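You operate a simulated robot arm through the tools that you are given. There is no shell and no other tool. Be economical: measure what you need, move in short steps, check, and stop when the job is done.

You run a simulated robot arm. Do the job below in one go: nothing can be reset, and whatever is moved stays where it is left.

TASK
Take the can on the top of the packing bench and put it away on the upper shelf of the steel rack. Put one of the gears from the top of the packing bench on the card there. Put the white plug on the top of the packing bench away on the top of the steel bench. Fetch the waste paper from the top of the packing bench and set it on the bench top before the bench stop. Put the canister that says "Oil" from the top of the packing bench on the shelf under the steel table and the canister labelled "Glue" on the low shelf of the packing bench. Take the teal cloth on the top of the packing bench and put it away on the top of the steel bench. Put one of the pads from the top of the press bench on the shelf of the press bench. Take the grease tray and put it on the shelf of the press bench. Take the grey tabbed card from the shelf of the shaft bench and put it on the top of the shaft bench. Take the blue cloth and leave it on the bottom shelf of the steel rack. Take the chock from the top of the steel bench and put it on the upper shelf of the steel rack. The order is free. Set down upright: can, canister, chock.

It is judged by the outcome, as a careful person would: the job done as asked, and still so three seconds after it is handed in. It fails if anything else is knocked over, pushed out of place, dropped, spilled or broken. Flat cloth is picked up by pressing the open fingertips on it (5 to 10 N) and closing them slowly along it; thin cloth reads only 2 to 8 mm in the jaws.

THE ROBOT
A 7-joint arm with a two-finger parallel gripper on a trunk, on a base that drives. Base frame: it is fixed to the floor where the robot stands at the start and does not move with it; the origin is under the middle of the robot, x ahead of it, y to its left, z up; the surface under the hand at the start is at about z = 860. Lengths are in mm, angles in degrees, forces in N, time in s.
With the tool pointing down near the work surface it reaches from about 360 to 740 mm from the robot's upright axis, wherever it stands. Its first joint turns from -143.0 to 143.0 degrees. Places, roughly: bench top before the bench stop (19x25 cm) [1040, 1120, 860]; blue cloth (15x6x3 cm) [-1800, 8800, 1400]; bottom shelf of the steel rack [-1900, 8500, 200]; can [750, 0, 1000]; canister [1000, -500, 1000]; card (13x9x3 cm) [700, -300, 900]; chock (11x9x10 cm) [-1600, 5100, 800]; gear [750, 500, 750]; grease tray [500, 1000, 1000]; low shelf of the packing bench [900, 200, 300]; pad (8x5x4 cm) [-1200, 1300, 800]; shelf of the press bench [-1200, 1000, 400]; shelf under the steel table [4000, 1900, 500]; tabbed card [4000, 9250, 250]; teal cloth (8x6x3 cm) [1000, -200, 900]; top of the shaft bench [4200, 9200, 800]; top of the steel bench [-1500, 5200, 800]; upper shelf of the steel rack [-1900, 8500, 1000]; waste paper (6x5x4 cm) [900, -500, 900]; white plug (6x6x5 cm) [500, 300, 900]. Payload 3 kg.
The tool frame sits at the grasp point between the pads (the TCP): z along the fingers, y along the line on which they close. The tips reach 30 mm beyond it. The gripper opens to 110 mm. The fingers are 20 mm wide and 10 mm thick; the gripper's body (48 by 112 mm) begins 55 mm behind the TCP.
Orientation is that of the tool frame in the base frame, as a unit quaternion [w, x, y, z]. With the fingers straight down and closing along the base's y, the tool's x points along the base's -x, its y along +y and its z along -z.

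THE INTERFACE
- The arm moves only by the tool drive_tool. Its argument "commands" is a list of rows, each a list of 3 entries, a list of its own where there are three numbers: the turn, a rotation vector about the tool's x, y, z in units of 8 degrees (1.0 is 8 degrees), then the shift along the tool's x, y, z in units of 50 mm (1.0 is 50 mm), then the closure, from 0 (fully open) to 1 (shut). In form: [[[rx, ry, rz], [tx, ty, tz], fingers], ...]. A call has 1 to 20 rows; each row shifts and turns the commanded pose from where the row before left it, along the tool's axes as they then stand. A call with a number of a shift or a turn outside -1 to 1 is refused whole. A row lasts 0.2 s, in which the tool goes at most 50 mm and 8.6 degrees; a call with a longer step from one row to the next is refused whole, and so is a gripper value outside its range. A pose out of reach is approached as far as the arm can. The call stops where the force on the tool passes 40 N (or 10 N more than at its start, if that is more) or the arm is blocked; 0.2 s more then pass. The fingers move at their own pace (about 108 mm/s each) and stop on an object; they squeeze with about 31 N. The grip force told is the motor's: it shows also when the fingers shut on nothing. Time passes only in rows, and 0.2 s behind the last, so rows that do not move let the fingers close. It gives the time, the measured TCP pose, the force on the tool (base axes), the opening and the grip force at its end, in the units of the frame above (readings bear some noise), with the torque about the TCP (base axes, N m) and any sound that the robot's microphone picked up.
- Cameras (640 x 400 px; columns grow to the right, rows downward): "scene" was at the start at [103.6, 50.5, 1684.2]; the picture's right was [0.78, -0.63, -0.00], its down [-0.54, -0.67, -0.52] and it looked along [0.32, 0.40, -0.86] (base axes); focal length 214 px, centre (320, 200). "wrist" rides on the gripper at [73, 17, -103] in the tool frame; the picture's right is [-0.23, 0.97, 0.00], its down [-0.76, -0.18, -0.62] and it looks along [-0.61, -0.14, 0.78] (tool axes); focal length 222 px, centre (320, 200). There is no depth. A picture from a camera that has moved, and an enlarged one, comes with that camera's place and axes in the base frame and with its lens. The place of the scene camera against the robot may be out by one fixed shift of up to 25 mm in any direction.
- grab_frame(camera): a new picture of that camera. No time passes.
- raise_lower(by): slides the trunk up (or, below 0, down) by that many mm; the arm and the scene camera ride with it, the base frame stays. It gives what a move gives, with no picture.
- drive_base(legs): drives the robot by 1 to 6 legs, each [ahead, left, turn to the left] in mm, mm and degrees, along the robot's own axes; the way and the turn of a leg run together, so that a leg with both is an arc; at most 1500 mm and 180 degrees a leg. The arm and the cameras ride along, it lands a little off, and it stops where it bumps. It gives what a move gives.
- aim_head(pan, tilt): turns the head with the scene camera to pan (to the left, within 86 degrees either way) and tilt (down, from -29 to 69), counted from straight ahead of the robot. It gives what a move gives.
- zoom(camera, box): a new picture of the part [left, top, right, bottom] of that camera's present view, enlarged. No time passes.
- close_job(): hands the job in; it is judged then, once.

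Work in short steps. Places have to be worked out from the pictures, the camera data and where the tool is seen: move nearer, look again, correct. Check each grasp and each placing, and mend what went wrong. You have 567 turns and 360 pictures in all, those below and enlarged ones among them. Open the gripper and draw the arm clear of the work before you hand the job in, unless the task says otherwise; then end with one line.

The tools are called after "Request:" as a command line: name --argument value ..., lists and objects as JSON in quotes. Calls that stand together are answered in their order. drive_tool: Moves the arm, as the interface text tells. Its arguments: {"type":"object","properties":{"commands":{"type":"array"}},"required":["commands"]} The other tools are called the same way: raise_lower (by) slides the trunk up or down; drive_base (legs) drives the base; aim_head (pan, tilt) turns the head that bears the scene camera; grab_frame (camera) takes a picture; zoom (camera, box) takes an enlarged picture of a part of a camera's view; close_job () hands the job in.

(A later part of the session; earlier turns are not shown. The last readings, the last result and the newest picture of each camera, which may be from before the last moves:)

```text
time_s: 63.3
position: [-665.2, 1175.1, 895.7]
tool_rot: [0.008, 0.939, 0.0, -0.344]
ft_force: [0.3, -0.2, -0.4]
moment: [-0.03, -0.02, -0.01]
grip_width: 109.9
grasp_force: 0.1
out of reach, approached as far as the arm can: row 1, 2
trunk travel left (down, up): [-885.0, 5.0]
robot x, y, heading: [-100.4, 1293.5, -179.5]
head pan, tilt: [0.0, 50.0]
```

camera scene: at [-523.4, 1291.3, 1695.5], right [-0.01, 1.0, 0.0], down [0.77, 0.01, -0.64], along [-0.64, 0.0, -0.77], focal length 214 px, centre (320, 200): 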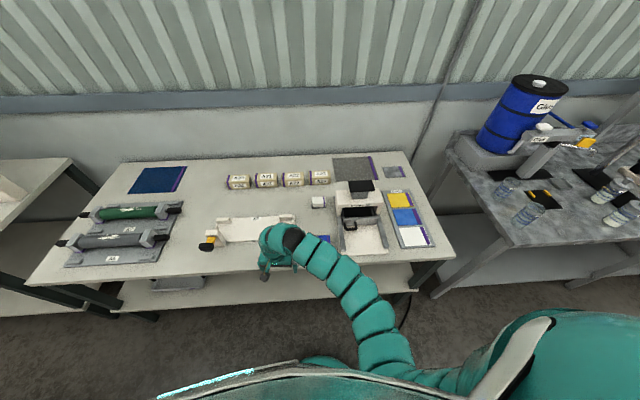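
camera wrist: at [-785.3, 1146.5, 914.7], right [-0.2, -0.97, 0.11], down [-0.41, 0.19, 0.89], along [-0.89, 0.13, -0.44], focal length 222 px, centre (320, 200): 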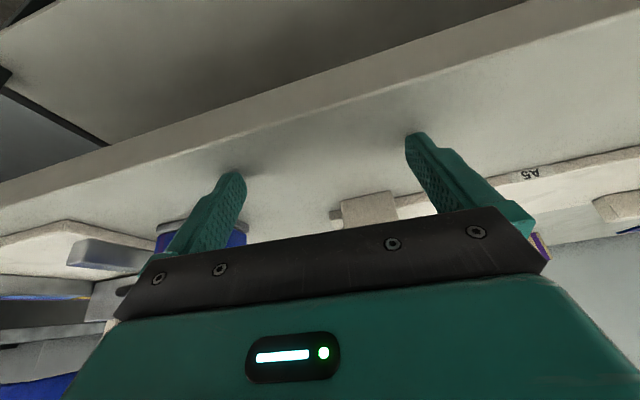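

Request:
drive_tool --commands '[[[0, 0, 0], [0, -0.8, 0.3], 0], [[0, 0, 0], [0, -0.8, 0.3], 0], [[0, 0, 0], [0, -0.8, 0.3], 0], [[0, 0, 0], [0, 0, 0], 0]]'

Request:
drive_tool --commands '[[[0, -0.6, 0], [0, 0, 0], 0], [[0, 0, 0], [0, 0, 0.5], 0], [[0, 0, 0], [0, 0, 0.5], 0], [[0, 0, 0], [0, 0, 0], 0]]'

```text
time_s: 64.3
position: [-698.0, 1290.6, 854.5]
tool_rot: [0.008, 0.939, 0.0, -0.344]
ft_force: [-0.4, -0.7, -0.3]
moment: [0.05, -0.04, -0.02]
grip_width: 109.9
grasp_force: 0.0
out of reach, approached as far as the arm can: row 1, 2
trunk travel left (down, up): [-885.0, 5.0]
robot x, y, heading: [-99.4, 1294.2, -179.2]
head pan, tilt: [0.0, 50.0]
```

```text
time_s: 65.3
position: [-734.1, 1290.4, 819.8]
tool_rot: [0.008, 0.924, 0.0, -0.383]
ft_force: [-0.1, -0.7, 0.0]
moment: [0.03, 0.02, -0.01]
grip_width: 109.9
grasp_force: 0.0
trunk travel left (down, up): [-885.0, 5.0]
robot x, y, heading: [-100.5, 1297.0, -179.7]
head pan, tilt: [0.0, 50.0]
```

Now 45° tilt straight ahead works. I raise the tool ~60 mm and look with the wrist.

Request:
drive_tool --commands '[[[0, 0, 0], [-0.45, 0, -0.45], 0], [[0, 0, 0], [-0.45, 0, -0.45], 0], [[0, 0, 0], [0, 0, 0], 0]]'

Request:
grab_frame --camera "wrist"

Request:
grab_frame --camera "scene"

```text
time_s: 66.1
position: [-736.7, 1292.6, 881.3]
tool_rot: [0.007, 0.924, -0.001, -0.382]
ft_force: [-0.6, 0.8, 0.2]
moment: [-0.05, -0.02, 0.02]
grip_width: 110.1
grasp_force: 0.1
trunk travel left (down, up): [-885.0, 5.0]
robot x, y, heading: [-100.9, 1295.2, -179.9]
head pan, tilt: [0.0, 50.0]
```

```text
325 pictures are left
camera wrist: at [-613.1, 1277.0, 905.1], right [-0.16, -0.97, 0.18], down [-0.1, 0.19, 0.98], along [-0.98, 0.13, -0.13], focal length 222 px, centre (320, 200)
```

wrist: 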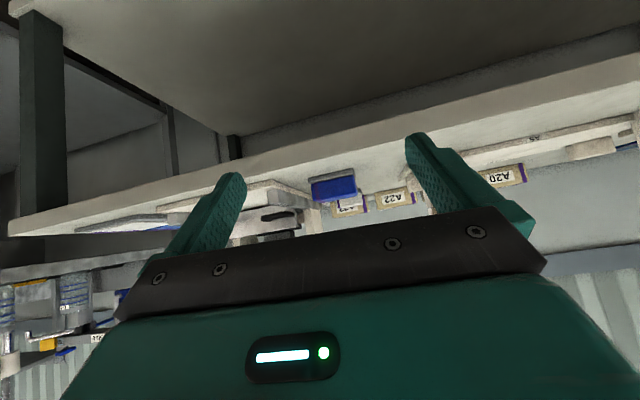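

```text
324 pictures are left
camera scene: at [-279.7, 1295.9, 1755.3], right [-0.01, 1.0, 0.0], down [0.77, 0.0, -0.64], along [-0.64, -0.01, -0.77], focal length 214 px, centre (320, 200)
```

scene: 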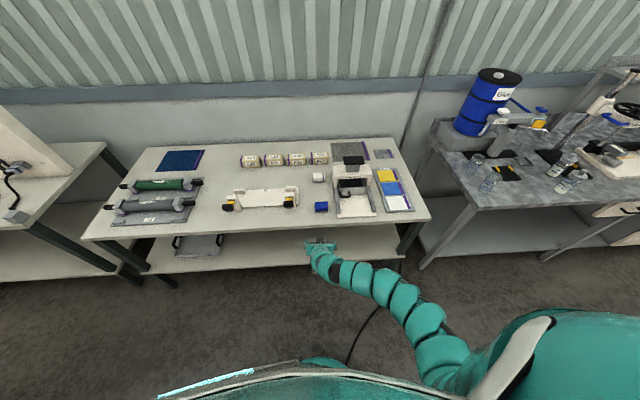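

Pad centre ≈ (-988, 1298). I raise 35 mm and drive the base forward 230 so the fingers come over it.

Request:
drive_tool --commands '[[[0, 0, 0], [-0.5, 0, -0.5], 0], [[0, 0, 0], [0, 0, 0], 0]]'

Request:
drive_base --legs '[[220, 0, 0]]'

Request:
grab_frame --camera "wrist"

Request:
zoom --camera "scene" --box '[240, 160, 420, 280]'

```text
time_s: 66.7
position: [-748.0, 1287.5, 905.9]
tool_rot: [0.007, 0.924, 0.0, -0.383]
ft_force: [0.9, 0.0, 0.5]
moment: [-0.03, -0.03, -0.01]
grip_width: 110.0
grasp_force: 0.0
out of reach, approached as far as the arm can: row 1
trunk travel left (down, up): [-885.0, 5.0]
robot x, y, heading: [-103.2, 1296.8, -179.7]
head pan, tilt: [0.0, 50.0]
```

```text
time_s: 68.4
position: [-969.6, 1289.5, 905.3]
tool_rot: [0.006, 0.924, -0.004, -0.382]
ft_force: [0.7, -0.5, 0.2]
moment: [-0.02, 0.04, 0.02]
grip_width: 109.9
grasp_force: 0.0
trunk travel left (down, up): [-885.0, 5.0]
robot x, y, heading: [-321.8, 1294.9, -179.9]
head pan, tilt: [0.0, 50.0]
```

```text
323 pictures are left
camera wrist: at [-845.9, 1273.4, 928.4], right [-0.16, -0.97, 0.17], down [-0.1, 0.19, 0.98], along [-0.98, 0.14, -0.13], focal length 222 px, centre (320, 200)
```

wrist: 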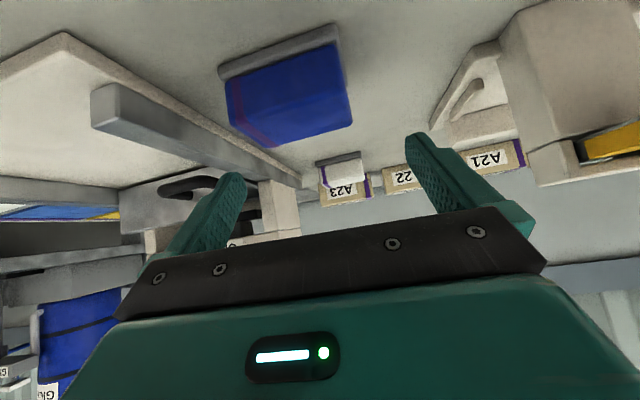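

```text
3.33 times, centred on (330, 220) of scene
camera zoom: at [-499.7, 1293.8, 1755.3], right [0.0, 1.0, 0.0], down [0.77, 0.0, -0.64], along [-0.64, 0.0, -0.77], focal length 715 px, centre (287, 133)
```

zoom: 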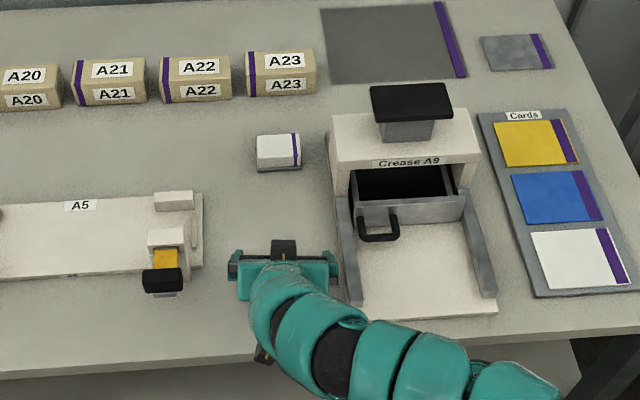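

Pad centred near (-984, 1303). Lower to z≈852 around it.

Request:
drive_tool --commands '[[[0, 0, 0], [-0.2, -0.26, 0.2], 0], [[0, 0, 0], [0.35, 0, 0.35], 0], [[0, 0, 0], [0.35, 0, 0.35], 0], [[0, 0, 0], [0, 0, 0], 0]]'

Request:
grab_frame --camera "wrist"

```text
time_s: 69.4
position: [-985.2, 1301.6, 855.5]
tool_rot: [0.007, 0.924, -0.003, -0.383]
ft_force: [1.0, -0.1, -0.1]
moment: [0.0, 0.0, 0.01]
grip_width: 109.8
grasp_force: 0.1
trunk travel left (down, up): [-885.0, 5.0]
robot x, y, heading: [-324.9, 1294.1, 180.0]
head pan, tilt: [0.0, 50.0]
```

```text
321 pictures are left
camera wrist: at [-860.3, 1284.9, 878.6], right [-0.16, -0.97, 0.18], down [-0.1, 0.19, 0.98], along [-0.98, 0.14, -0.13], focal length 222 px, centre (320, 200)
```

wrist: 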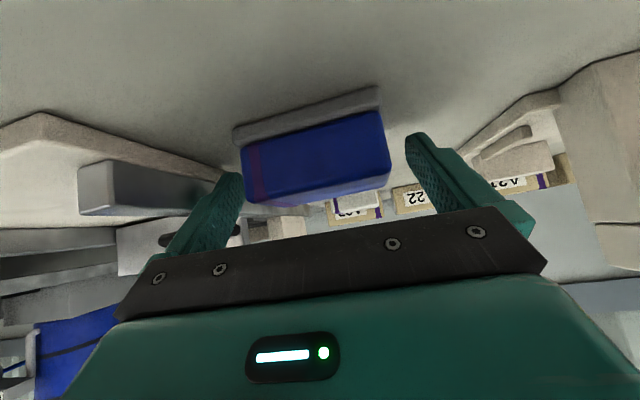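

Pad sits between the fingers. Lower 4 mm and close gradually.

Request:
drive_tool --commands '[[[0, 0, 0], [0.04, 0, 0.06], 0], [[0, 0, 0], [0, 0, 0], 0.2], [[0, 0, 0], [0, 0, 0], 0.3], [[0, 0, 0], [0, 0, 0], 0.5], [[0, 0, 0], [0, 0, 0], 1], [[0, 0, 0], [0, 0, 0], 1]]'

Request:
grab_frame --camera "wrist"

```text
time_s: 70.8
position: [-984.5, 1301.7, 851.1]
tool_rot: [0.006, 0.924, -0.004, -0.383]
ft_force: [1.0, 0.9, 0.6]
moment: [-0.03, 0.02, 0.03]
grip_width: 74.5
grasp_force: 31.1
trunk travel left (down, up): [-885.0, 5.0]
robot x, y, heading: [-321.8, 1292.4, -179.8]
head pan, tilt: [0.0, 50.0]
```

```text
320 pictures are left
camera wrist: at [-860.7, 1285.2, 875.1], right [-0.16, -0.97, 0.17], down [-0.1, 0.19, 0.98], along [-0.98, 0.14, -0.13], focal length 222 px, centre (320, 200)
```

wrist: 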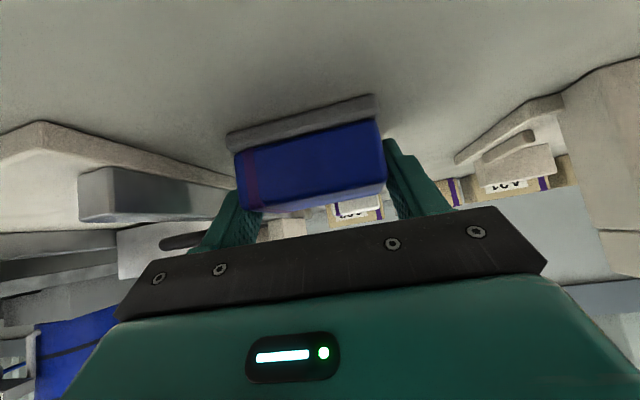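

Gripped. Lift, back away, then lower the trunk to see the shelf.

Request:
drive_tool --commands '[[[0, 0, 0], [-0.35, 0, -0.35], 1], [[0, 0, 0], [-0.2, 0, -0.2], 1], [[0, 0, 0], [0, 0, 0], 1]]'

Request:
drive_base --legs '[[-330, 0, 0]]'

Request:
raise_lower --by -380

Request:
aim_head --pan 0 --tilt 42

Request:
grab_frame --camera "scene"

Request:
grab_frame --camera "wrist"

```text
time_s: 71.6
position: [-984.0, 1304.6, 890.7]
tool_rot: [0.006, 0.924, -0.004, -0.382]
ft_force: [-0.3, -0.1, -1.2]
moment: [0.03, 0.0, -0.02]
grip_width: 74.3
grasp_force: 30.9
trunk travel left (down, up): [-885.0, 5.0]
robot x, y, heading: [-321.9, 1294.7, -180.2]
head pan, tilt: [0.0, 50.0]
```

```text
time_s: 73.8
position: [-647.6, 1302.9, 890.6]
tool_rot: [0.007, 0.924, -0.001, -0.383]
ft_force: [0.4, -0.6, -1.4]
moment: [-0.02, 0.02, 0.0]
grip_width: 74.1
grasp_force: 30.8
trunk travel left (down, up): [-885.0, 5.0]
robot x, y, heading: [15.1, 1294.1, -180.0]
head pan, tilt: [0.0, 50.0]
```

```text
time_s: 77.5
position: [-649.0, 1301.5, 510.8]
tool_rot: [0.007, 0.924, -0.002, -0.383]
ft_force: [-0.5, -0.6, -0.7]
moment: [-0.03, 0.02, 0.01]
grip_width: 74.2
grasp_force: 30.9
trunk travel left (down, up): [-505.0, 385.0]
robot x, y, heading: [9.3, 1297.7, -179.7]
head pan, tilt: [0.0, 50.0]
```

```text
time_s: 78.2
position: [-648.9, 1302.7, 510.9]
tool_rot: [0.006, 0.924, -0.003, -0.383]
ft_force: [-0.2, 0.4, -0.5]
moment: [-0.01, 0.0, -0.02]
grip_width: 74.3
grasp_force: 31.0
trunk travel left (down, up): [-505.0, 385.0]
robot x, y, heading: [17.4, 1294.4, -179.9]
head pan, tilt: [0.0, 42.0]
```

```text
319 pictures are left
camera scene: at [-169.5, 1293.9, 1386.7], right [0.0, 1.0, 0.0], down [0.67, 0.0, -0.74], along [-0.74, 0.0, -0.67], focal length 214 px, centre (320, 200)
```

scene: 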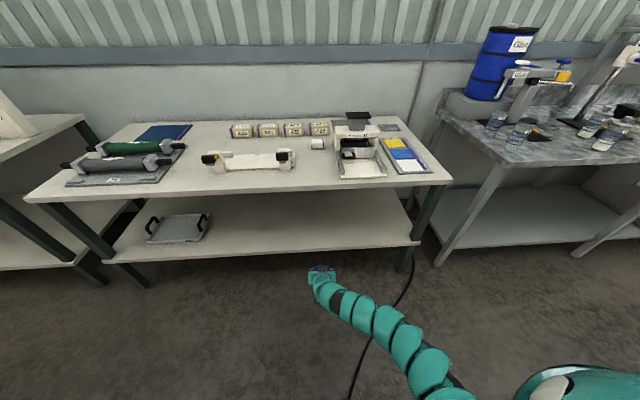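

```text
318 pictures are left
camera wrist: at [-525.1, 1285.1, 534.0], right [-0.16, -0.97, 0.17], down [-0.1, 0.19, 0.98], along [-0.98, 0.14, -0.13], focal length 222 px, centre (320, 200)
```

wrist: 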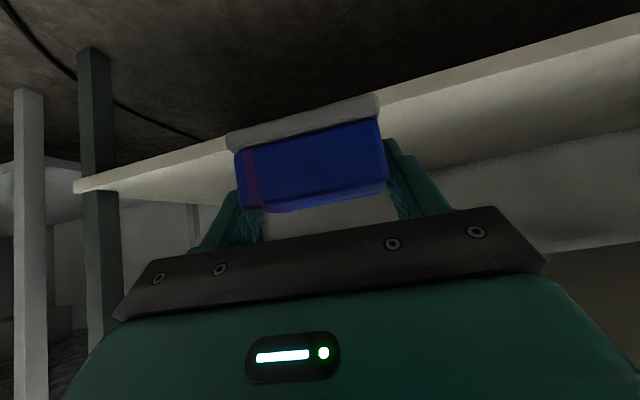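

Shelf at z≈350–400, free on the right. Drive in with pad at z≈510, then lower to contact.

Request:
drive_base --legs '[[345, 0, 0]]'

Request:
raise_lower --by -60

Request:
grab_frame --camera "wrist"

```text
time_s: 80.4
position: [-999.3, 1305.3, 511.3]
tool_rot: [0.005, 0.924, -0.005, -0.382]
ft_force: [-0.6, 0.3, -0.8]
moment: [-0.02, -0.01, 0.0]
grip_width: 74.1
grasp_force: 30.6
trunk travel left (down, up): [-505.0, 385.0]
robot x, y, heading: [-334.8, 1296.3, 179.8]
head pan, tilt: [0.0, 42.0]
```

```text
time_s: 81.4
position: [-999.9, 1306.6, 450.9]
tool_rot: [0.005, 0.924, -0.004, -0.383]
ft_force: [0.1, 0.2, -1.1]
moment: [-0.05, -0.01, 0.0]
grip_width: 74.0
grasp_force: 31.4
trunk travel left (down, up): [-445.0, 445.0]
robot x, y, heading: [-337.6, 1297.6, 180.0]
head pan, tilt: [0.0, 42.0]
```

```text
317 pictures are left
camera wrist: at [-876.0, 1288.3, 474.0], right [-0.17, -0.97, 0.17], down [-0.1, 0.19, 0.98], along [-0.98, 0.14, -0.13], focal length 222 px, centre (320, 200)
```

wrist: 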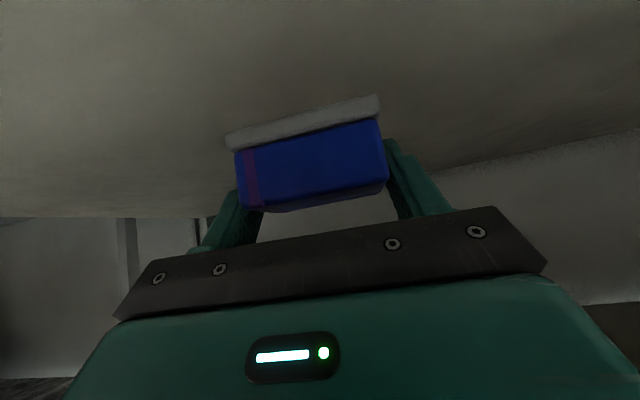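

Lower in fine steps until touch.

Request:
drive_tool --commands '[[[0, 0, 0], [0.1, 0, 0.1], 1], [[0, 0, 0], [0.1, 0, 0.1], 1], [[0, 0, 0], [0.07, 0, 0.07], 1], [[0, 0, 0], [0, 0, 0], 1]]'

```text
time_s: 82.4
position: [-999.6, 1307.0, 431.9]
tool_rot: [0.006, 0.924, -0.005, -0.383]
ft_force: [0.5, -0.9, -0.8]
moment: [0.0, 0.01, 0.02]
grip_width: 74.2
grasp_force: 31.4
trunk travel left (down, up): [-445.0, 445.0]
robot x, y, heading: [-339.5, 1299.6, 180.0]
head pan, tilt: [0.0, 42.0]
```

Request:
drive_tool --commands '[[[0, 0, 0], [0.07, 0, 0.07], 1], [[0, 0, 0], [0.07, 0, 0.07], 1], [[0, 0, 0], [0.07, 0, 0.07], 1], [[0, 0, 0], [0.07, 0, 0.07], 1], [[0, 0, 0], [0, 0, 0], 1]]'

```text
time_s: 83.6
position: [-1000.6, 1305.4, 412.2]
tool_rot: [0.006, 0.924, -0.005, -0.382]
ft_force: [-0.5, 0.3, -0.2]
moment: [0.02, -0.01, 0.04]
grip_width: 74.0
grasp_force: 31.4
trunk travel left (down, up): [-445.0, 445.0]
robot x, y, heading: [-339.9, 1297.0, 179.8]
head pan, tilt: [0.0, 42.0]
```

No contact yet; continue down.

Request:
drive_tool --commands '[[[0, 0, 0], [0.07, 0, 0.07], 1], [[0, 0, 0], [0.07, 0, 0.07], 1], [[0, 0, 0], [0.07, 0, 0.07], 1], [[0, 0, 0], [0.07, 0, 0.07], 1], [[0, 0, 0], [0, 0, 0], 1]]'

Request:
grab_frame --camera "wrist"

```text
time_s: 84.8
position: [-999.6, 1305.3, 392.9]
tool_rot: [0.005, 0.924, -0.005, -0.383]
ft_force: [-0.4, 0.2, -0.4]
moment: [0.06, -0.01, 0.02]
grip_width: 74.3
grasp_force: 30.2
trunk travel left (down, up): [-445.0, 445.0]
robot x, y, heading: [-334.9, 1294.4, 179.7]
head pan, tilt: [0.0, 42.0]
```

```text
316 pictures are left
camera wrist: at [-876.2, 1287.2, 415.4], right [-0.17, -0.97, 0.17], down [-0.1, 0.19, 0.98], along [-0.98, 0.14, -0.13], focal length 222 px, centre (320, 200)
```

wrist: 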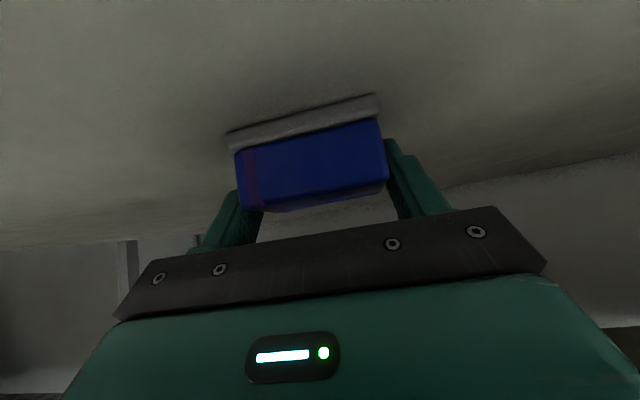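

Shadow is close below. A few more small steps.

Request:
drive_tool --commands '[[[0, 0, 0], [0.07, 0, 0.07], 1], [[0, 0, 0], [0.05, 0, 0.05], 1], [[0, 0, 0], [0.05, 0, 0.05], 1], [[0, 0, 0], [0, 0, 0], 1]]'

```text
time_s: 85.6
position: [-1003.0, 1303.7, 388.9]
tool_rot: [0.005, 0.921, -0.003, -0.389]
ft_force: [-4.4, -2.8, 19.3]
moment: [0.35, -0.01, -0.04]
grip_width: 74.0
grasp_force: 31.4
trunk travel left (down, up): [-445.0, 445.0]
robot x, y, heading: [-331.2, 1298.8, 179.8]
head pan, tilt: [0.0, 42.0]
stopped in row 3: the force on the tool passed its limit at 46 N (the readings are from after the stop); the commanded pose is now the measured one
```

Contact. Release and withdraw along the fingers.

Request:
drive_tool --commands '[[[0, 0, 0], [0, 0, 0], 0.4], [[0, 0, 0], [0, 0, 0], 0], [[0, 0, 0], [0, 0, 0], 0], [[0, 0, 0], [0, 0, -0.6], 0], [[0, 0, 0], [0, 0, -0.8], 0], [[0, 0, 0], [0, 0, 0], 0]]'

Request:
drive_base --legs '[[-300, 0, 0]]'

Request:
grab_frame --camera "scene"

```text
time_s: 86.3
position: [-1001.4, 1295.3, 388.7]
tool_rot: [0.01, 0.921, 0.002, -0.389]
ft_force: [11.0, -4.8, 18.8]
moment: [0.91, -0.03, -0.42]
grip_width: 107.2
grasp_force: 0.1
trunk travel left (down, up): [-445.0, 445.0]
robot x, y, heading: [-339.9, 1295.6, 180.0]
head pan, tilt: [0.0, 42.0]
stopped in row 3: the force on the tool passed its limit at 41 N (the readings are from after the stop); the commanded pose is now the measured one
```

```text
time_s: 88.3
position: [-699.8, 1297.5, 387.3]
tool_rot: [0.009, 0.922, 0.001, -0.387]
ft_force: [-1.2, -0.3, 0.1]
moment: [0.01, 0.0, -0.01]
grip_width: 110.1
grasp_force: 0.1
trunk travel left (down, up): [-445.0, 445.0]
robot x, y, heading: [-38.4, 1297.4, 180.1]
head pan, tilt: [0.0, 42.0]
```

```text
315 pictures are left
camera scene: at [-218.6, 1293.8, 1326.7], right [0.0, 1.0, 0.0], down [0.67, 0.0, -0.74], along [-0.74, 0.0, -0.67], focal length 214 px, centre (320, 200)
```

scene: 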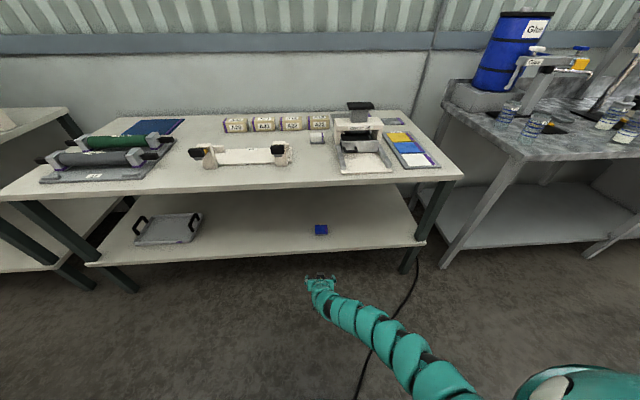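

The pad is on the shelf. Next the grease tray: turn round in two stages and face the packing bench at y≈1040.

Request:
drive_base --legs '[[0, 0, 90], [257, -260, 0], [0, 0, 90]]'

Request:
raise_lower --by 440

Request:
aim_head --pan 0 --tilt 50

Request:
grab_frame --camera "scene"

```text
time_s: 98.3
position: [370.7, 1037.9, 386.7]
tool_rot: [0.387, -0.004, 0.922, 0.011]
ft_force: [0.1, 0.1, 0.5]
moment: [0.0, 0.03, -0.01]
grip_width: 110.1
grasp_force: 0.1
trunk travel left (down, up): [-445.0, 445.0]
robot x, y, heading: [-292.7, 1039.9, 0.4]
head pan, tilt: [0.0, 42.0]
```

```text
refused: 440 is not a number from -400 to 400
```

```text
time_s: 99.0
position: [371.9, 1039.0, 386.7]
tool_rot: [0.387, -0.003, 0.922, 0.01]
ft_force: [0.4, -0.5, -0.3]
moment: [-0.01, -0.02, 0.0]
grip_width: 109.8
grasp_force: 0.0
trunk travel left (down, up): [-445.0, 445.0]
robot x, y, heading: [-291.7, 1040.1, 0.1]
head pan, tilt: [0.0, 50.0]
```

```text
314 pictures are left
camera scene: at [-155.1, 1035.9, 1315.5], right [0.0, -1.0, 0.0], down [-0.77, 0.0, -0.64], along [0.64, 0.0, -0.77], focal length 214 px, centre (320, 200)
```

scene: 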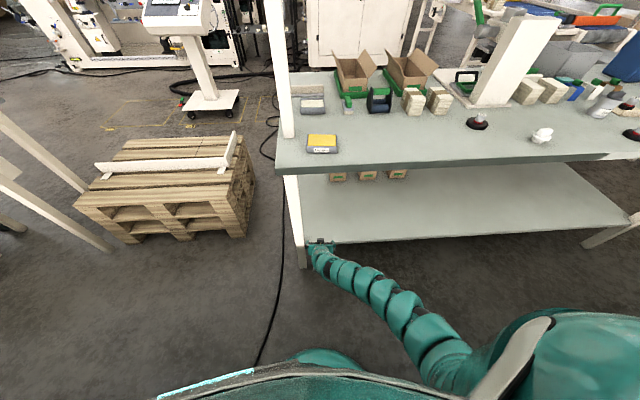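

Back off slightly, raise the trunk in two parts and zoom on the tray.

Request:
drive_base --legs '[[-60, 0, 0]]'

Request:
raise_lower --by 400

Request:
raise_lower --by 40

Request:
zoom --camera "scene" --box '[240, 80, 400, 240]'

Request:
grab_frame --camera "wrist"

```text
time_s: 100.0
position: [313.7, 1038.6, 387.6]
tool_rot: [0.387, -0.004, 0.922, 0.011]
ft_force: [0.3, 0.8, -0.9]
moment: [-0.01, -0.01, -0.02]
grip_width: 109.9
grasp_force: 0.0
trunk travel left (down, up): [-445.0, 445.0]
robot x, y, heading: [-352.2, 1036.1, 0.2]
head pan, tilt: [0.0, 50.0]
```

```text
time_s: 103.8
position: [313.8, 1039.6, 787.0]
tool_rot: [0.387, -0.003, 0.922, 0.01]
ft_force: [-0.7, 0.1, 0.2]
moment: [-0.01, 0.0, -0.04]
grip_width: 110.2
grasp_force: 0.1
trunk travel left (down, up): [-845.0, 45.0]
robot x, y, heading: [-352.2, 1037.3, 0.1]
head pan, tilt: [0.0, 50.0]
```

```text
time_s: 104.6
position: [314.2, 1038.5, 826.2]
tool_rot: [0.387, -0.003, 0.922, 0.01]
ft_force: [-0.5, 0.2, 0.7]
moment: [0.01, 0.0, -0.01]
grip_width: 110.1
grasp_force: 0.0
trunk travel left (down, up): [-885.0, 5.0]
robot x, y, heading: [-352.6, 1039.3, 0.1]
head pan, tilt: [0.0, 50.0]
```

```text
2.50 times, centred on (320, 160) of scene
camera zoom: at [-213.4, 1035.7, 1755.5], right [0.0, -1.0, 0.0], down [-0.77, 0.0, -0.64], along [0.64, 0.0, -0.77], focal length 536 px, centre (320, 300)
```

zoom: 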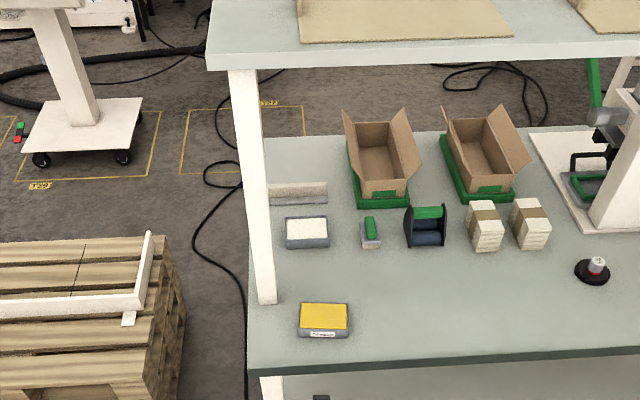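

```text
312 pictures are left
camera wrist: at [188.0, 1053.2, 848.8], right [0.15, 0.97, 0.18], down [0.09, -0.19, 0.98], along [0.98, -0.13, -0.12], focal length 222 px, centre (320, 200)
```

wrist: 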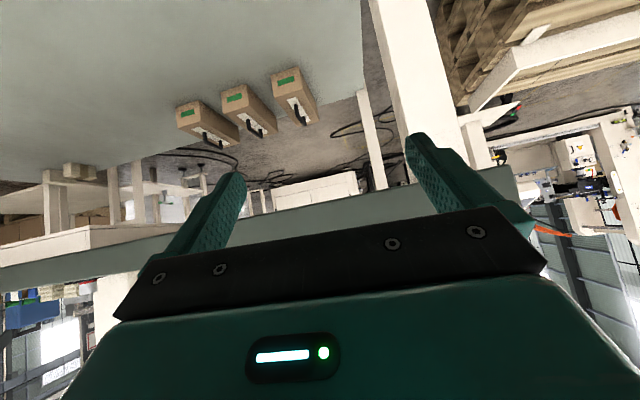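

The space behind the stop bar is the paper's goal. Now bring the hand up and nearer to measure the grease tray.

Request:
drive_tool --commands '[[[0, 0, 0], [-0.5, 0, -0.5], 0], [[0, 0, 0], [-0.5, 0, -0.5], 0], [[0, 0, 0], [0, 0, 0], 0]]'

Request:
drive_base --legs '[[60, 0, 0]]'

Request:
grab_frame --camera "wrist"

```text
time_s: 105.4
position: [313.0, 1036.4, 898.8]
tool_rot: [0.386, -0.003, 0.922, 0.01]
ft_force: [0.3, -1.4, -0.4]
moment: [0.02, 0.0, 0.05]
grip_width: 110.0
grasp_force: 0.0
trunk travel left (down, up): [-885.0, 5.0]
robot x, y, heading: [-349.8, 1038.5, 0.4]
head pan, tilt: [0.0, 50.0]
```

```text
time_s: 106.4
position: [374.0, 1038.9, 897.2]
tool_rot: [0.385, -0.003, 0.923, 0.01]
ft_force: [0.4, -0.2, -0.8]
moment: [0.01, 0.01, 0.06]
grip_width: 110.1
grasp_force: 0.1
trunk travel left (down, up): [-885.0, 5.0]
robot x, y, heading: [-290.1, 1037.6, 0.4]
head pan, tilt: [0.0, 50.0]
```

```text
311 pictures are left
camera wrist: at [247.2, 1053.0, 919.0], right [0.15, 0.97, 0.18], down [0.09, -0.19, 0.98], along [0.98, -0.13, -0.12], focal length 222 px, centre (320, 200)
```

wrist: 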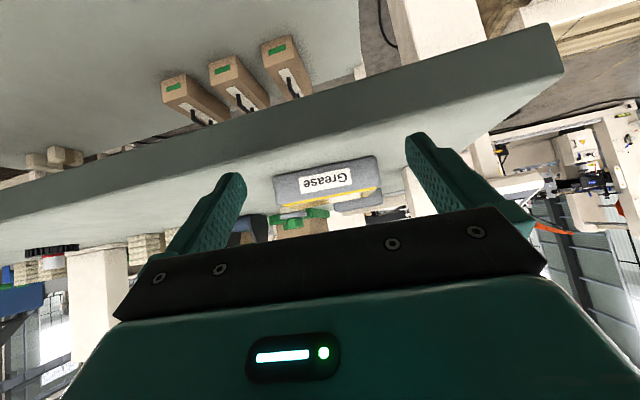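

Label reads "Grease". The tray is nearly as wide as the jaws (~102 mm), so I need a precise look; raise the tool more.

Request:
drive_tool --commands '[[[0, 0, 0], [-0.6, 0, 0], 0], [[0, 0, 0], [-0.5, 0, 0], 0], [[0, 0, 0], [0, 0, 0], 0]]'

```text
time_s: 107.2
position: [410.3, 1039.5, 939.1]
tool_rot: [0.387, -0.003, 0.922, 0.01]
ft_force: [-0.1, -0.9, 0.2]
moment: [-0.01, 0.0, -0.02]
grip_width: 110.0
grasp_force: 0.1
trunk travel left (down, up): [-885.0, 5.0]
robot x, y, heading: [-292.3, 1041.9, 0.2]
head pan, tilt: [0.0, 50.0]
```

Request:
drive_base --legs '[[50, 0, 0]]'

Request:
grab_frame --camera "wrist"

Request:
aim_head --pan 0 --tilt 60

Request:
zoom --camera "scene" --box '[260, 100, 380, 220]'

```text
time_s: 108.1
position: [462.7, 1039.3, 936.7]
tool_rot: [0.385, -0.002, 0.923, 0.009]
ft_force: [0.4, 0.3, -0.1]
moment: [0.0, -0.04, 0.0]
grip_width: 110.3
grasp_force: 0.1
trunk travel left (down, up): [-885.0, 5.0]
robot x, y, heading: [-243.0, 1037.6, 0.2]
head pan, tilt: [0.0, 50.0]
```

```text
310 pictures are left
camera wrist: at [336.9, 1053.4, 959.8], right [0.15, 0.97, 0.18], down [0.09, -0.19, 0.98], along [0.98, -0.13, -0.12], focal length 222 px, centre (320, 200)
```

wrist: 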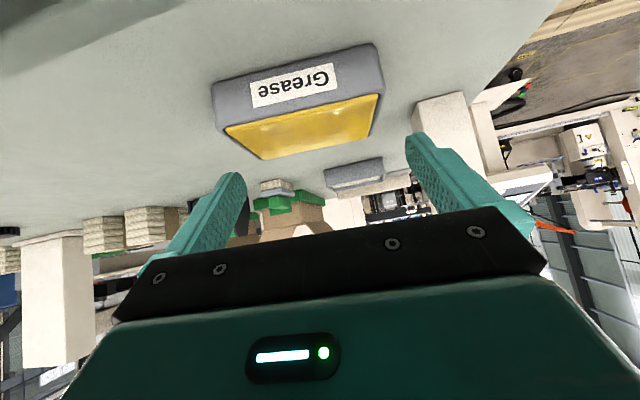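

```text
time_s: 108.8
position: [460.5, 1039.3, 939.7]
tool_rot: [0.386, -0.003, 0.922, 0.01]
ft_force: [-0.5, 0.9, 0.5]
moment: [0.01, -0.01, 0.03]
grip_width: 109.9
grasp_force: 0.2
trunk travel left (down, up): [-885.0, 5.0]
robot x, y, heading: [-241.8, 1038.0, 0.3]
head pan, tilt: [0.0, 60.0]
```

```text
3.33 times, centred on (320, 160) of scene
camera zoom: at [-114.5, 1036.1, 1743.0], right [0.0, -1.0, 0.0], down [-0.87, 0.0, -0.5], along [0.5, 0.0, -0.87], focal length 715 px, centre (320, 333)
```

zoom: 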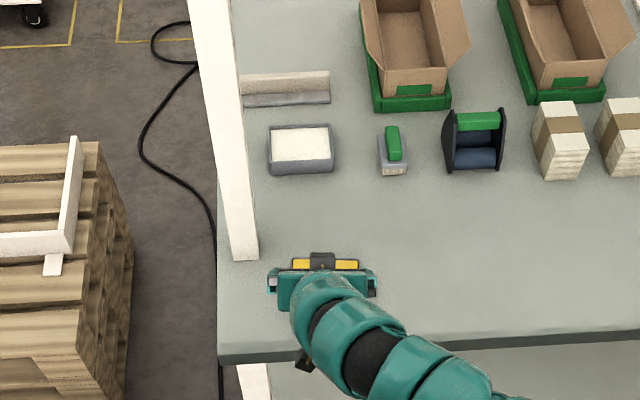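

Tray spans x≈458–525, y≈985–1083, top z≈890, rotated ≈-2.5°. I align the hand and move over it.

Request:
drive_tool --commands '[[[0.25, 0, 0.25], [-0.37, -0.1, 0.37], 0], [[0, 0, 0], [0, 0, 0], 0]]'

Request:
grab_frame --camera "wrist"

```text
time_s: 109.4
position: [487.0, 1034.4, 940.1]
tool_rot: [0.387, 0.019, 0.922, 0.002]
ft_force: [-0.3, -0.9, 0.0]
moment: [0.01, 0.0, 0.01]
grip_width: 109.8
grasp_force: 0.1
trunk travel left (down, up): [-885.0, 5.0]
robot x, y, heading: [-241.8, 1037.4, 0.2]
head pan, tilt: [0.0, 60.0]
```

```text
308 pictures are left
camera wrist: at [362.8, 1054.2, 961.9], right [0.19, 0.96, 0.18], down [0.08, -0.2, 0.98], along [0.98, -0.17, -0.12], focal length 222 px, centre (320, 200)
```

wrist: 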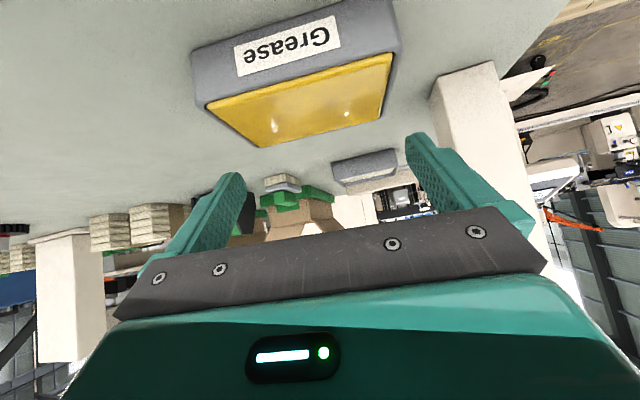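

Alignment good (centre y≈1034). Descend in steps.

Request:
drive_tool --commands '[[[0, 0, 0], [0.2, 0, 0.2], 0], [[0, 0, 0], [0.2, 0, 0.2], 0], [[0, 0, 0], [0.15, 0, 0.17], 0], [[0, 0, 0], [0.1, 0, 0.12], 0], [[0, 0, 0], [0, 0, 0], 0]]'

Request:
grab_frame --camera "wrist"

```text
time_s: 110.6
position: [487.8, 1034.7, 892.1]
tool_rot: [0.387, 0.019, 0.922, 0.001]
ft_force: [-0.2, -0.8, -0.1]
moment: [-0.07, 0.01, 0.01]
grip_width: 110.1
grasp_force: 0.1
trunk travel left (down, up): [-885.0, 5.0]
robot x, y, heading: [-242.6, 1035.3, 0.2]
head pan, tilt: [0.0, 60.0]
```

```text
307 pictures are left
camera wrist: at [363.4, 1055.9, 913.5], right [0.19, 0.96, 0.18], down [0.08, -0.2, 0.98], along [0.98, -0.18, -0.12], focal length 222 px, centre (320, 200)
```

wrist: 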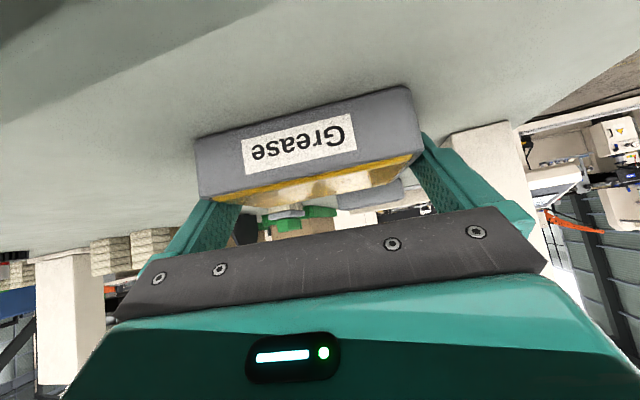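

Fingers straddle the tray. Close gently.

Request:
drive_tool --commands '[[[0, 0, 0], [0, 0, 0], 0.05], [[0, 0, 0], [0, 0, 0], 0.1], [[0, 0, 0], [0, 0, 0], 0.2], [[0, 0, 0], [0, 0, 0], 1], [[0, 0, 0], [0, 0, 0], 1]]'

```text
time_s: 111.8
position: [487.8, 1036.2, 891.6]
tool_rot: [0.387, 0.019, 0.922, 0.001]
ft_force: [1.4, -0.5, 0.7]
moment: [-0.29, -0.08, 0.04]
grip_width: 105.1
grasp_force: 31.2
trunk travel left (down, up): [-885.0, 5.0]
robot x, y, heading: [-243.0, 1038.6, 0.1]
head pan, tilt: [0.0, 60.0]
```

Gripped at 105 mm. Lift and check level.

Request:
drive_tool --commands '[[[0, 0, 0], [-0.2, 0, -0.2], 1], [[0, 0, 0], [-0.2, 0, -0.2], 1], [[0, 0, 0], [-0.2, 0, -0.2], 1], [[0, 0, 0], [0, 0, 0], 1]]'

Request:
grab_frame --camera "wrist"

```text
time_s: 112.8
position: [488.8, 1034.4, 934.8]
tool_rot: [0.386, 0.02, 0.922, 0.0]
ft_force: [-0.7, 0.3, -6.2]
moment: [-0.01, 0.03, -0.01]
grip_width: 105.3
grasp_force: 31.4
trunk travel left (down, up): [-885.0, 5.0]
robot x, y, heading: [-245.3, 1039.9, 0.4]
head pan, tilt: [0.0, 60.0]
```

```text
306 pictures are left
camera wrist: at [363.4, 1055.3, 956.4], right [0.19, 0.96, 0.18], down [0.08, -0.2, 0.98], along [0.98, -0.17, -0.12], focal length 222 px, centre (320, 200)
```

wrist: 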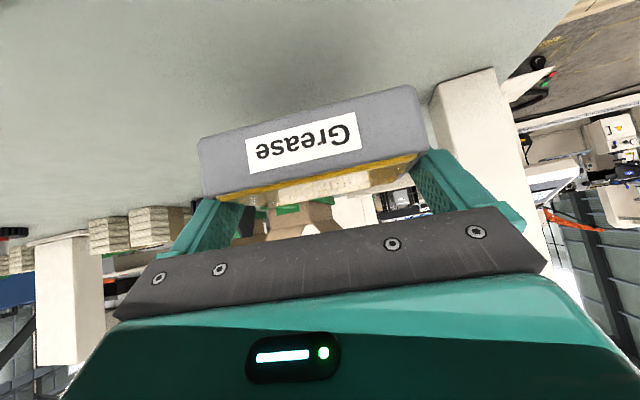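

Held level (~0.6 kg). Back off, turn in stages to face the press bench.

Request:
drive_base --legs '[[-160, 0, 0], [0, 0, 90], [60, -350, 0], [0, 0, 90]]'

Request:
raise_lower --by -400

Request:
aim_head --pan 0 --tilt 42

Request:
grab_frame --camera "scene"

```text
time_s: 123.8
position: [-778.5, 1104.4, 934.5]
tool_rot: [-0.001, 0.922, -0.025, -0.387]
ft_force: [-0.4, 0.0, -4.6]
moment: [-0.01, -0.02, -0.02]
grip_width: 105.1
grasp_force: 31.1
trunk travel left (down, up): [-885.0, 5.0]
robot x, y, heading: [-49.3, 1093.3, 179.6]
head pan, tilt: [0.0, 60.0]
```

```text
time_s: 127.6
position: [-777.7, 1104.2, 534.6]
tool_rot: [-0.002, 0.922, -0.026, -0.386]
ft_force: [-0.3, 0.0, -3.4]
moment: [0.02, -0.07, 0.01]
grip_width: 104.9
grasp_force: 30.7
trunk travel left (down, up): [-485.0, 405.0]
robot x, y, heading: [-49.2, 1096.1, 179.5]
head pan, tilt: [0.0, 60.0]
```

```text
time_s: 128.4
position: [-777.7, 1104.9, 534.4]
tool_rot: [-0.002, 0.922, -0.025, -0.386]
ft_force: [0.9, 0.5, -5.0]
moment: [-0.01, -0.04, 0.01]
grip_width: 105.1
grasp_force: 31.2
trunk travel left (down, up): [-485.0, 405.0]
robot x, y, heading: [-49.7, 1089.1, 179.3]
head pan, tilt: [0.0, 42.0]
```

```text
305 pictures are left
camera scene: at [-232.4, 1091.8, 1366.6], right [0.01, 1.0, 0.0], down [0.67, -0.01, -0.74], along [-0.74, 0.01, -0.67], focal length 214 px, centre (320, 200)
```

scene: 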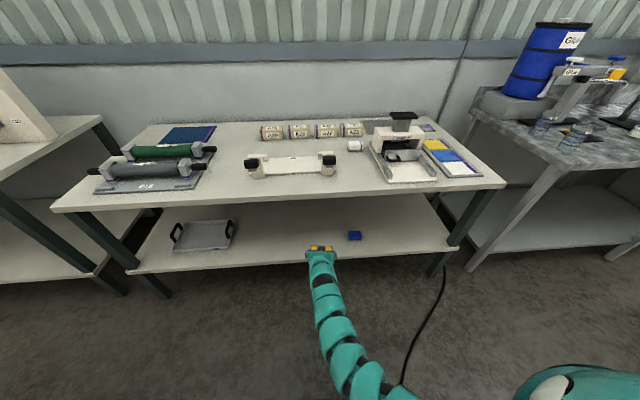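

Drive in 207, lower to ~15 mm above the shelf.

Request:
drive_base --legs '[[207, 0, 0]]'

Request:
raise_lower --by -128

Request:
drive_tool --commands '[[[0, 0, 0], [0.05, 0, 0.05], 1], [[0, 0, 0], [0.05, 0, 0.05], 1], [[0, 0, 0], [0, 0, 0], 1]]'

```text
time_s: 130.0
position: [-985.8, 1105.3, 533.9]
tool_rot: [-0.002, 0.922, -0.025, -0.387]
ft_force: [0.4, -0.2, -4.1]
moment: [0.0, -0.01, -0.01]
grip_width: 105.1
grasp_force: 30.9
trunk travel left (down, up): [-485.0, 405.0]
robot x, y, heading: [-256.1, 1094.8, 179.5]
head pan, tilt: [0.0, 42.0]
```

```text
time_s: 131.6
position: [-985.6, 1106.1, 406.5]
tool_rot: [-0.002, 0.922, -0.026, -0.386]
ft_force: [-0.3, -0.5, -4.7]
moment: [0.0, -0.02, -0.03]
grip_width: 105.0
grasp_force: 31.0
trunk travel left (down, up): [-357.0, 533.0]
robot x, y, heading: [-259.2, 1093.0, 179.9]
head pan, tilt: [0.0, 42.0]
```

```text
time_s: 132.4
position: [-985.7, 1106.0, 399.5]
tool_rot: [-0.001, 0.922, -0.024, -0.385]
ft_force: [-0.3, 1.0, -3.7]
moment: [0.01, -0.03, 0.03]
grip_width: 105.2
grasp_force: 30.5
trunk travel left (down, up): [-357.0, 533.0]
robot x, y, heading: [-257.4, 1094.5, 179.7]
head pan, tilt: [0.0, 42.0]
```

Request:
drive_tool --commands '[[[0, 0, 0], [0.04, 0, 0.04], 1], [[0, 0, 0], [0.04, 0, 0.04], 1], [[0, 0, 0], [0, 0, 0], 1]]'

```text
time_s: 133.2
position: [-985.8, 1105.3, 393.4]
tool_rot: [-0.001, 0.922, -0.024, -0.386]
ft_force: [-0.3, -0.6, -5.5]
moment: [0.04, -0.06, 0.01]
grip_width: 105.2
grasp_force: 30.8
trunk travel left (down, up): [-357.0, 533.0]
robot x, y, heading: [-256.6, 1097.8, 179.5]
head pan, tilt: [0.0, 42.0]
```

Request:
drive_tool --commands '[[[0, 0, 0], [0.03, 0, 0.03], 1], [[0, 0, 0], [0.03, 0, 0.03], 1], [[0, 0, 0], [0, 0, 0], 1]]'

```text
time_s: 134.0
position: [-986.9, 1105.7, 392.3]
tool_rot: [-0.002, 0.921, -0.025, -0.389]
ft_force: [-3.2, -1.9, 7.1]
moment: [0.5, -0.29, 0.07]
grip_width: 105.3
grasp_force: 31.0
trunk travel left (down, up): [-357.0, 533.0]
robot x, y, heading: [-253.4, 1092.1, 179.4]
head pan, tilt: [0.0, 42.0]
```

Contact. Open and withdraw along the finger axis.

Request:
drive_tool --commands '[[[0, 0, 0], [0, 0, 0], 0], [[0, 0, 0], [0, 0, 0], 0], [[0, 0, 0], [0, 0, -0.2], 0], [[0, 0, 0], [0, 0, -0.4], 0], [[0, 0, 0], [0, 0, -0.6], 0], [[0, 0, 0], [0, 0, 0], 0]]'

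Request:
grab_frame --camera "wrist"

```text
time_s: 135.4
position: [-943.1, 1103.4, 431.9]
tool_rot: [-0.002, 0.922, -0.025, -0.386]
ft_force: [0.0, -0.7, -0.8]
moment: [-0.02, 0.02, 0.0]
grip_width: 109.8
grasp_force: 0.0
trunk travel left (down, up): [-357.0, 533.0]
robot x, y, heading: [-255.3, 1096.0, 179.7]
head pan, tilt: [0.0, 42.0]
```

```text
304 pictures are left
camera wrist: at [-820.2, 1080.0, 453.6], right [-0.21, -0.96, 0.18], down [-0.08, 0.2, 0.98], along [-0.98, 0.19, -0.12], focal length 222 px, centre (320, 200)
```

wrist: 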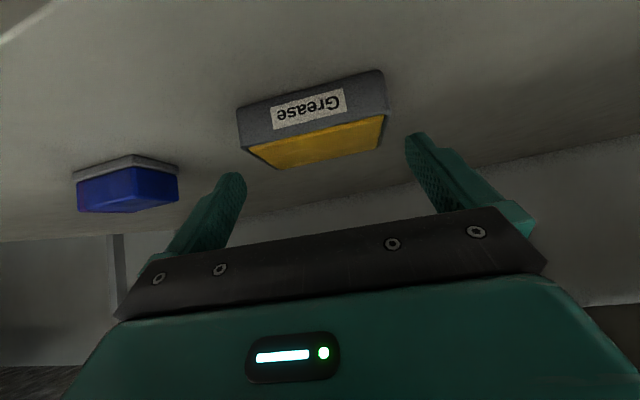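

Tray placed. Next the white plug: return to the packing bench at y≈260.

Request:
drive_base --legs '[[-255, 0, 0], [0, 0, 90], [836, -330, 0], [0, 0, 90]]'

Request:
raise_lower --by 400

Request:
raise_lower --by 128

Request:
grab_frame --camera "scene"

Request:
grab_frame --camera "wrist"

```text
time_s: 149.1
position: [360.2, 262.7, 432.5]
tool_rot: [0.386, 0.025, 0.922, -0.001]
ft_force: [0.4, 0.6, -0.3]
moment: [0.02, 0.01, 0.02]
grip_width: 109.8
grasp_force: 0.0
trunk travel left (down, up): [-357.0, 533.0]
robot x, y, heading: [-323.0, 270.7, -0.4]
head pan, tilt: [0.0, 42.0]
```

```text
time_s: 152.9
position: [361.3, 261.1, 830.6]
tool_rot: [0.386, 0.025, 0.922, -0.002]
ft_force: [-0.7, -0.3, -0.8]
moment: [0.04, 0.02, 0.0]
grip_width: 109.9
grasp_force: 0.1
trunk travel left (down, up): [-757.0, 133.0]
robot x, y, heading: [-328.2, 271.6, -0.4]
head pan, tilt: [0.0, 42.0]
```

```text
time_s: 154.5
position: [361.7, 262.4, 959.3]
tool_rot: [0.387, 0.025, 0.922, -0.002]
ft_force: [0.5, -0.8, -0.2]
moment: [0.0, -0.01, 0.01]
grip_width: 110.0
grasp_force: 0.1
trunk travel left (down, up): [-885.0, 5.0]
robot x, y, heading: [-330.2, 267.5, -0.2]
head pan, tilt: [0.0, 42.0]
```

```text
303 pictures are left
camera scene: at [-182.0, 267.0, 1766.7], right [-0.01, -1.0, 0.0], down [-0.67, 0.0, -0.74], along [0.74, -0.01, -0.67], focal length 214 px, centre (320, 200)
```

scene: 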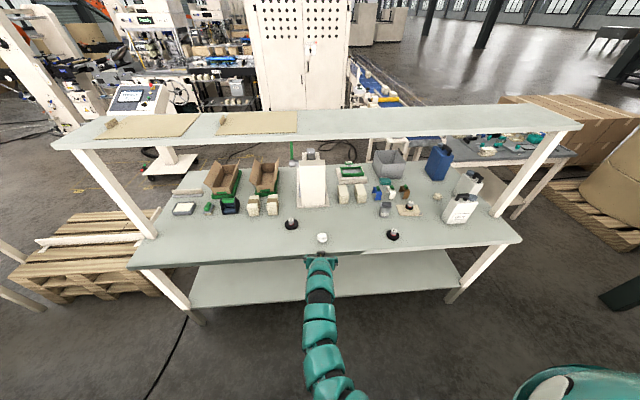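

```text
302 pictures are left
camera wrist: at [235.9, 283.6, 981.4], right [0.2, 0.96, 0.18], down [0.08, -0.2, 0.98], along [0.98, -0.19, -0.12], focal length 222 px, centre (320, 200)
```

wrist: 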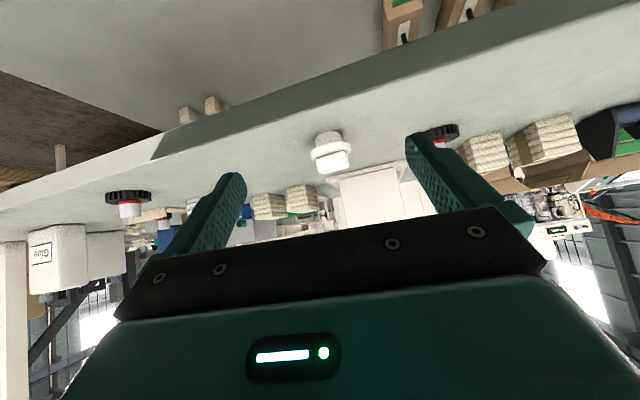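

Plug at ≈(518, 258). Drive forward 115 and look again.

Request:
drive_base --legs '[[115, 0, 0]]'

Request:
grab_frame --camera "wrist"

```text
time_s: 155.7
position: [474.4, 263.9, 958.7]
tool_rot: [0.386, 0.024, 0.922, -0.001]
ft_force: [-1.5, -0.1, -0.5]
moment: [0.02, 0.0, 0.02]
grip_width: 109.9
grasp_force: 0.1
trunk travel left (down, up): [-885.0, 5.0]
robot x, y, heading: [-213.3, 271.7, -0.6]
head pan, tilt: [0.0, 42.0]
```

```text
301 pictures are left
camera wrist: at [350.7, 284.2, 980.9], right [0.2, 0.96, 0.18], down [0.08, -0.2, 0.98], along [0.98, -0.18, -0.12], focal length 222 px, centre (320, 200)
```

wrist: 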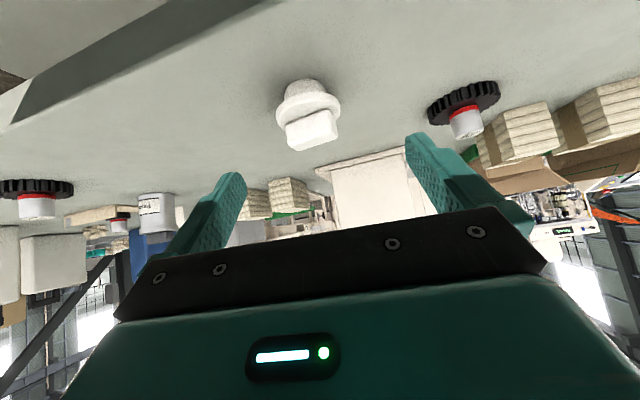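

Move over the plug and lower around it.

Request:
drive_tool --commands '[[[0, 0, 0], [-0.31, -0.1, 0.31], 0], [[0, 0, 0], [-0.31, 0, 0.31], 0], [[0, 0, 0], [0.3, 0, 0.3], 0], [[0, 0, 0], [0.3, 0, 0.3], 0], [[0, 0, 0], [0.3, 0, 0.3], 0], [[0, 0, 0], [0, 0, 0], 0]]'

Request:
grab_frame --camera "wrist"

```text
time_s: 157.1
position: [517.6, 255.9, 893.5]
tool_rot: [0.386, 0.024, 0.922, -0.002]
ft_force: [-0.8, 0.5, 0.2]
moment: [-0.04, 0.0, 0.03]
grip_width: 110.1
grasp_force: 0.2
trunk travel left (down, up): [-885.0, 5.0]
robot x, y, heading: [-214.7, 273.0, -0.6]
head pan, tilt: [0.0, 42.0]
```

```text
300 pictures are left
camera wrist: at [393.8, 277.9, 916.8], right [0.2, 0.96, 0.18], down [0.08, -0.2, 0.98], along [0.98, -0.18, -0.12], focal length 222 px, centre (320, 200)
```

wrist: 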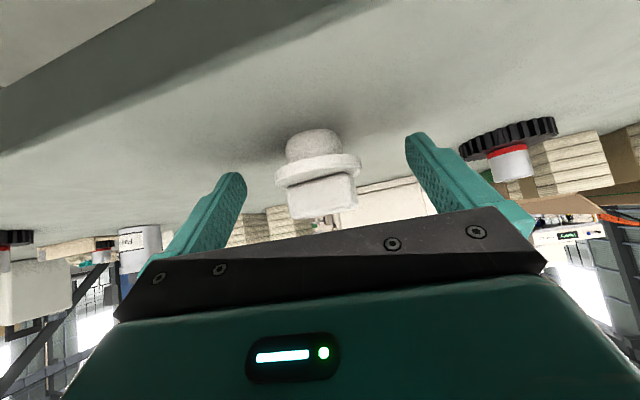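

Request:
drive_tool --commands '[[[0, 0, 0], [0, 0, 0], 0.3], [[0, 0, 0], [0, 0, 0], 0.4], [[0, 0, 0], [0, 0, 0], 0.6], [[0, 0, 0], [0, 0, 0], 1], [[0, 0, 0], [0, 0, 0], 1], [[0, 0, 0], [-0.3, 0, -0.3], 1], [[0, 0, 0], [-0.3, 0, -0.3], 1], [[0, 0, 0], [0, 0, 0], 1]]'

Request:
grab_frame --camera "wrist"

```text
time_s: 158.9
position: [518.9, 255.6, 936.5]
tool_rot: [0.386, 0.024, 0.922, -0.002]
ft_force: [0.5, -0.2, 0.1]
moment: [0.01, 0.0, -0.02]
grip_width: 53.9
grasp_force: 30.7
trunk travel left (down, up): [-885.0, 5.0]
robot x, y, heading: [-213.1, 270.5, -0.2]
head pan, tilt: [0.0, 42.0]
```

```text
299 pictures are left
camera wrist: at [394.6, 277.1, 959.3], right [0.2, 0.96, 0.18], down [0.08, -0.2, 0.98], along [0.98, -0.18, -0.12], focal length 222 px, centre (320, 200)
```

wrist: 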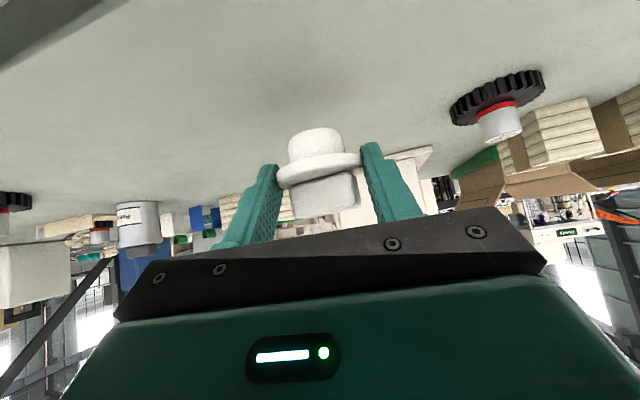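

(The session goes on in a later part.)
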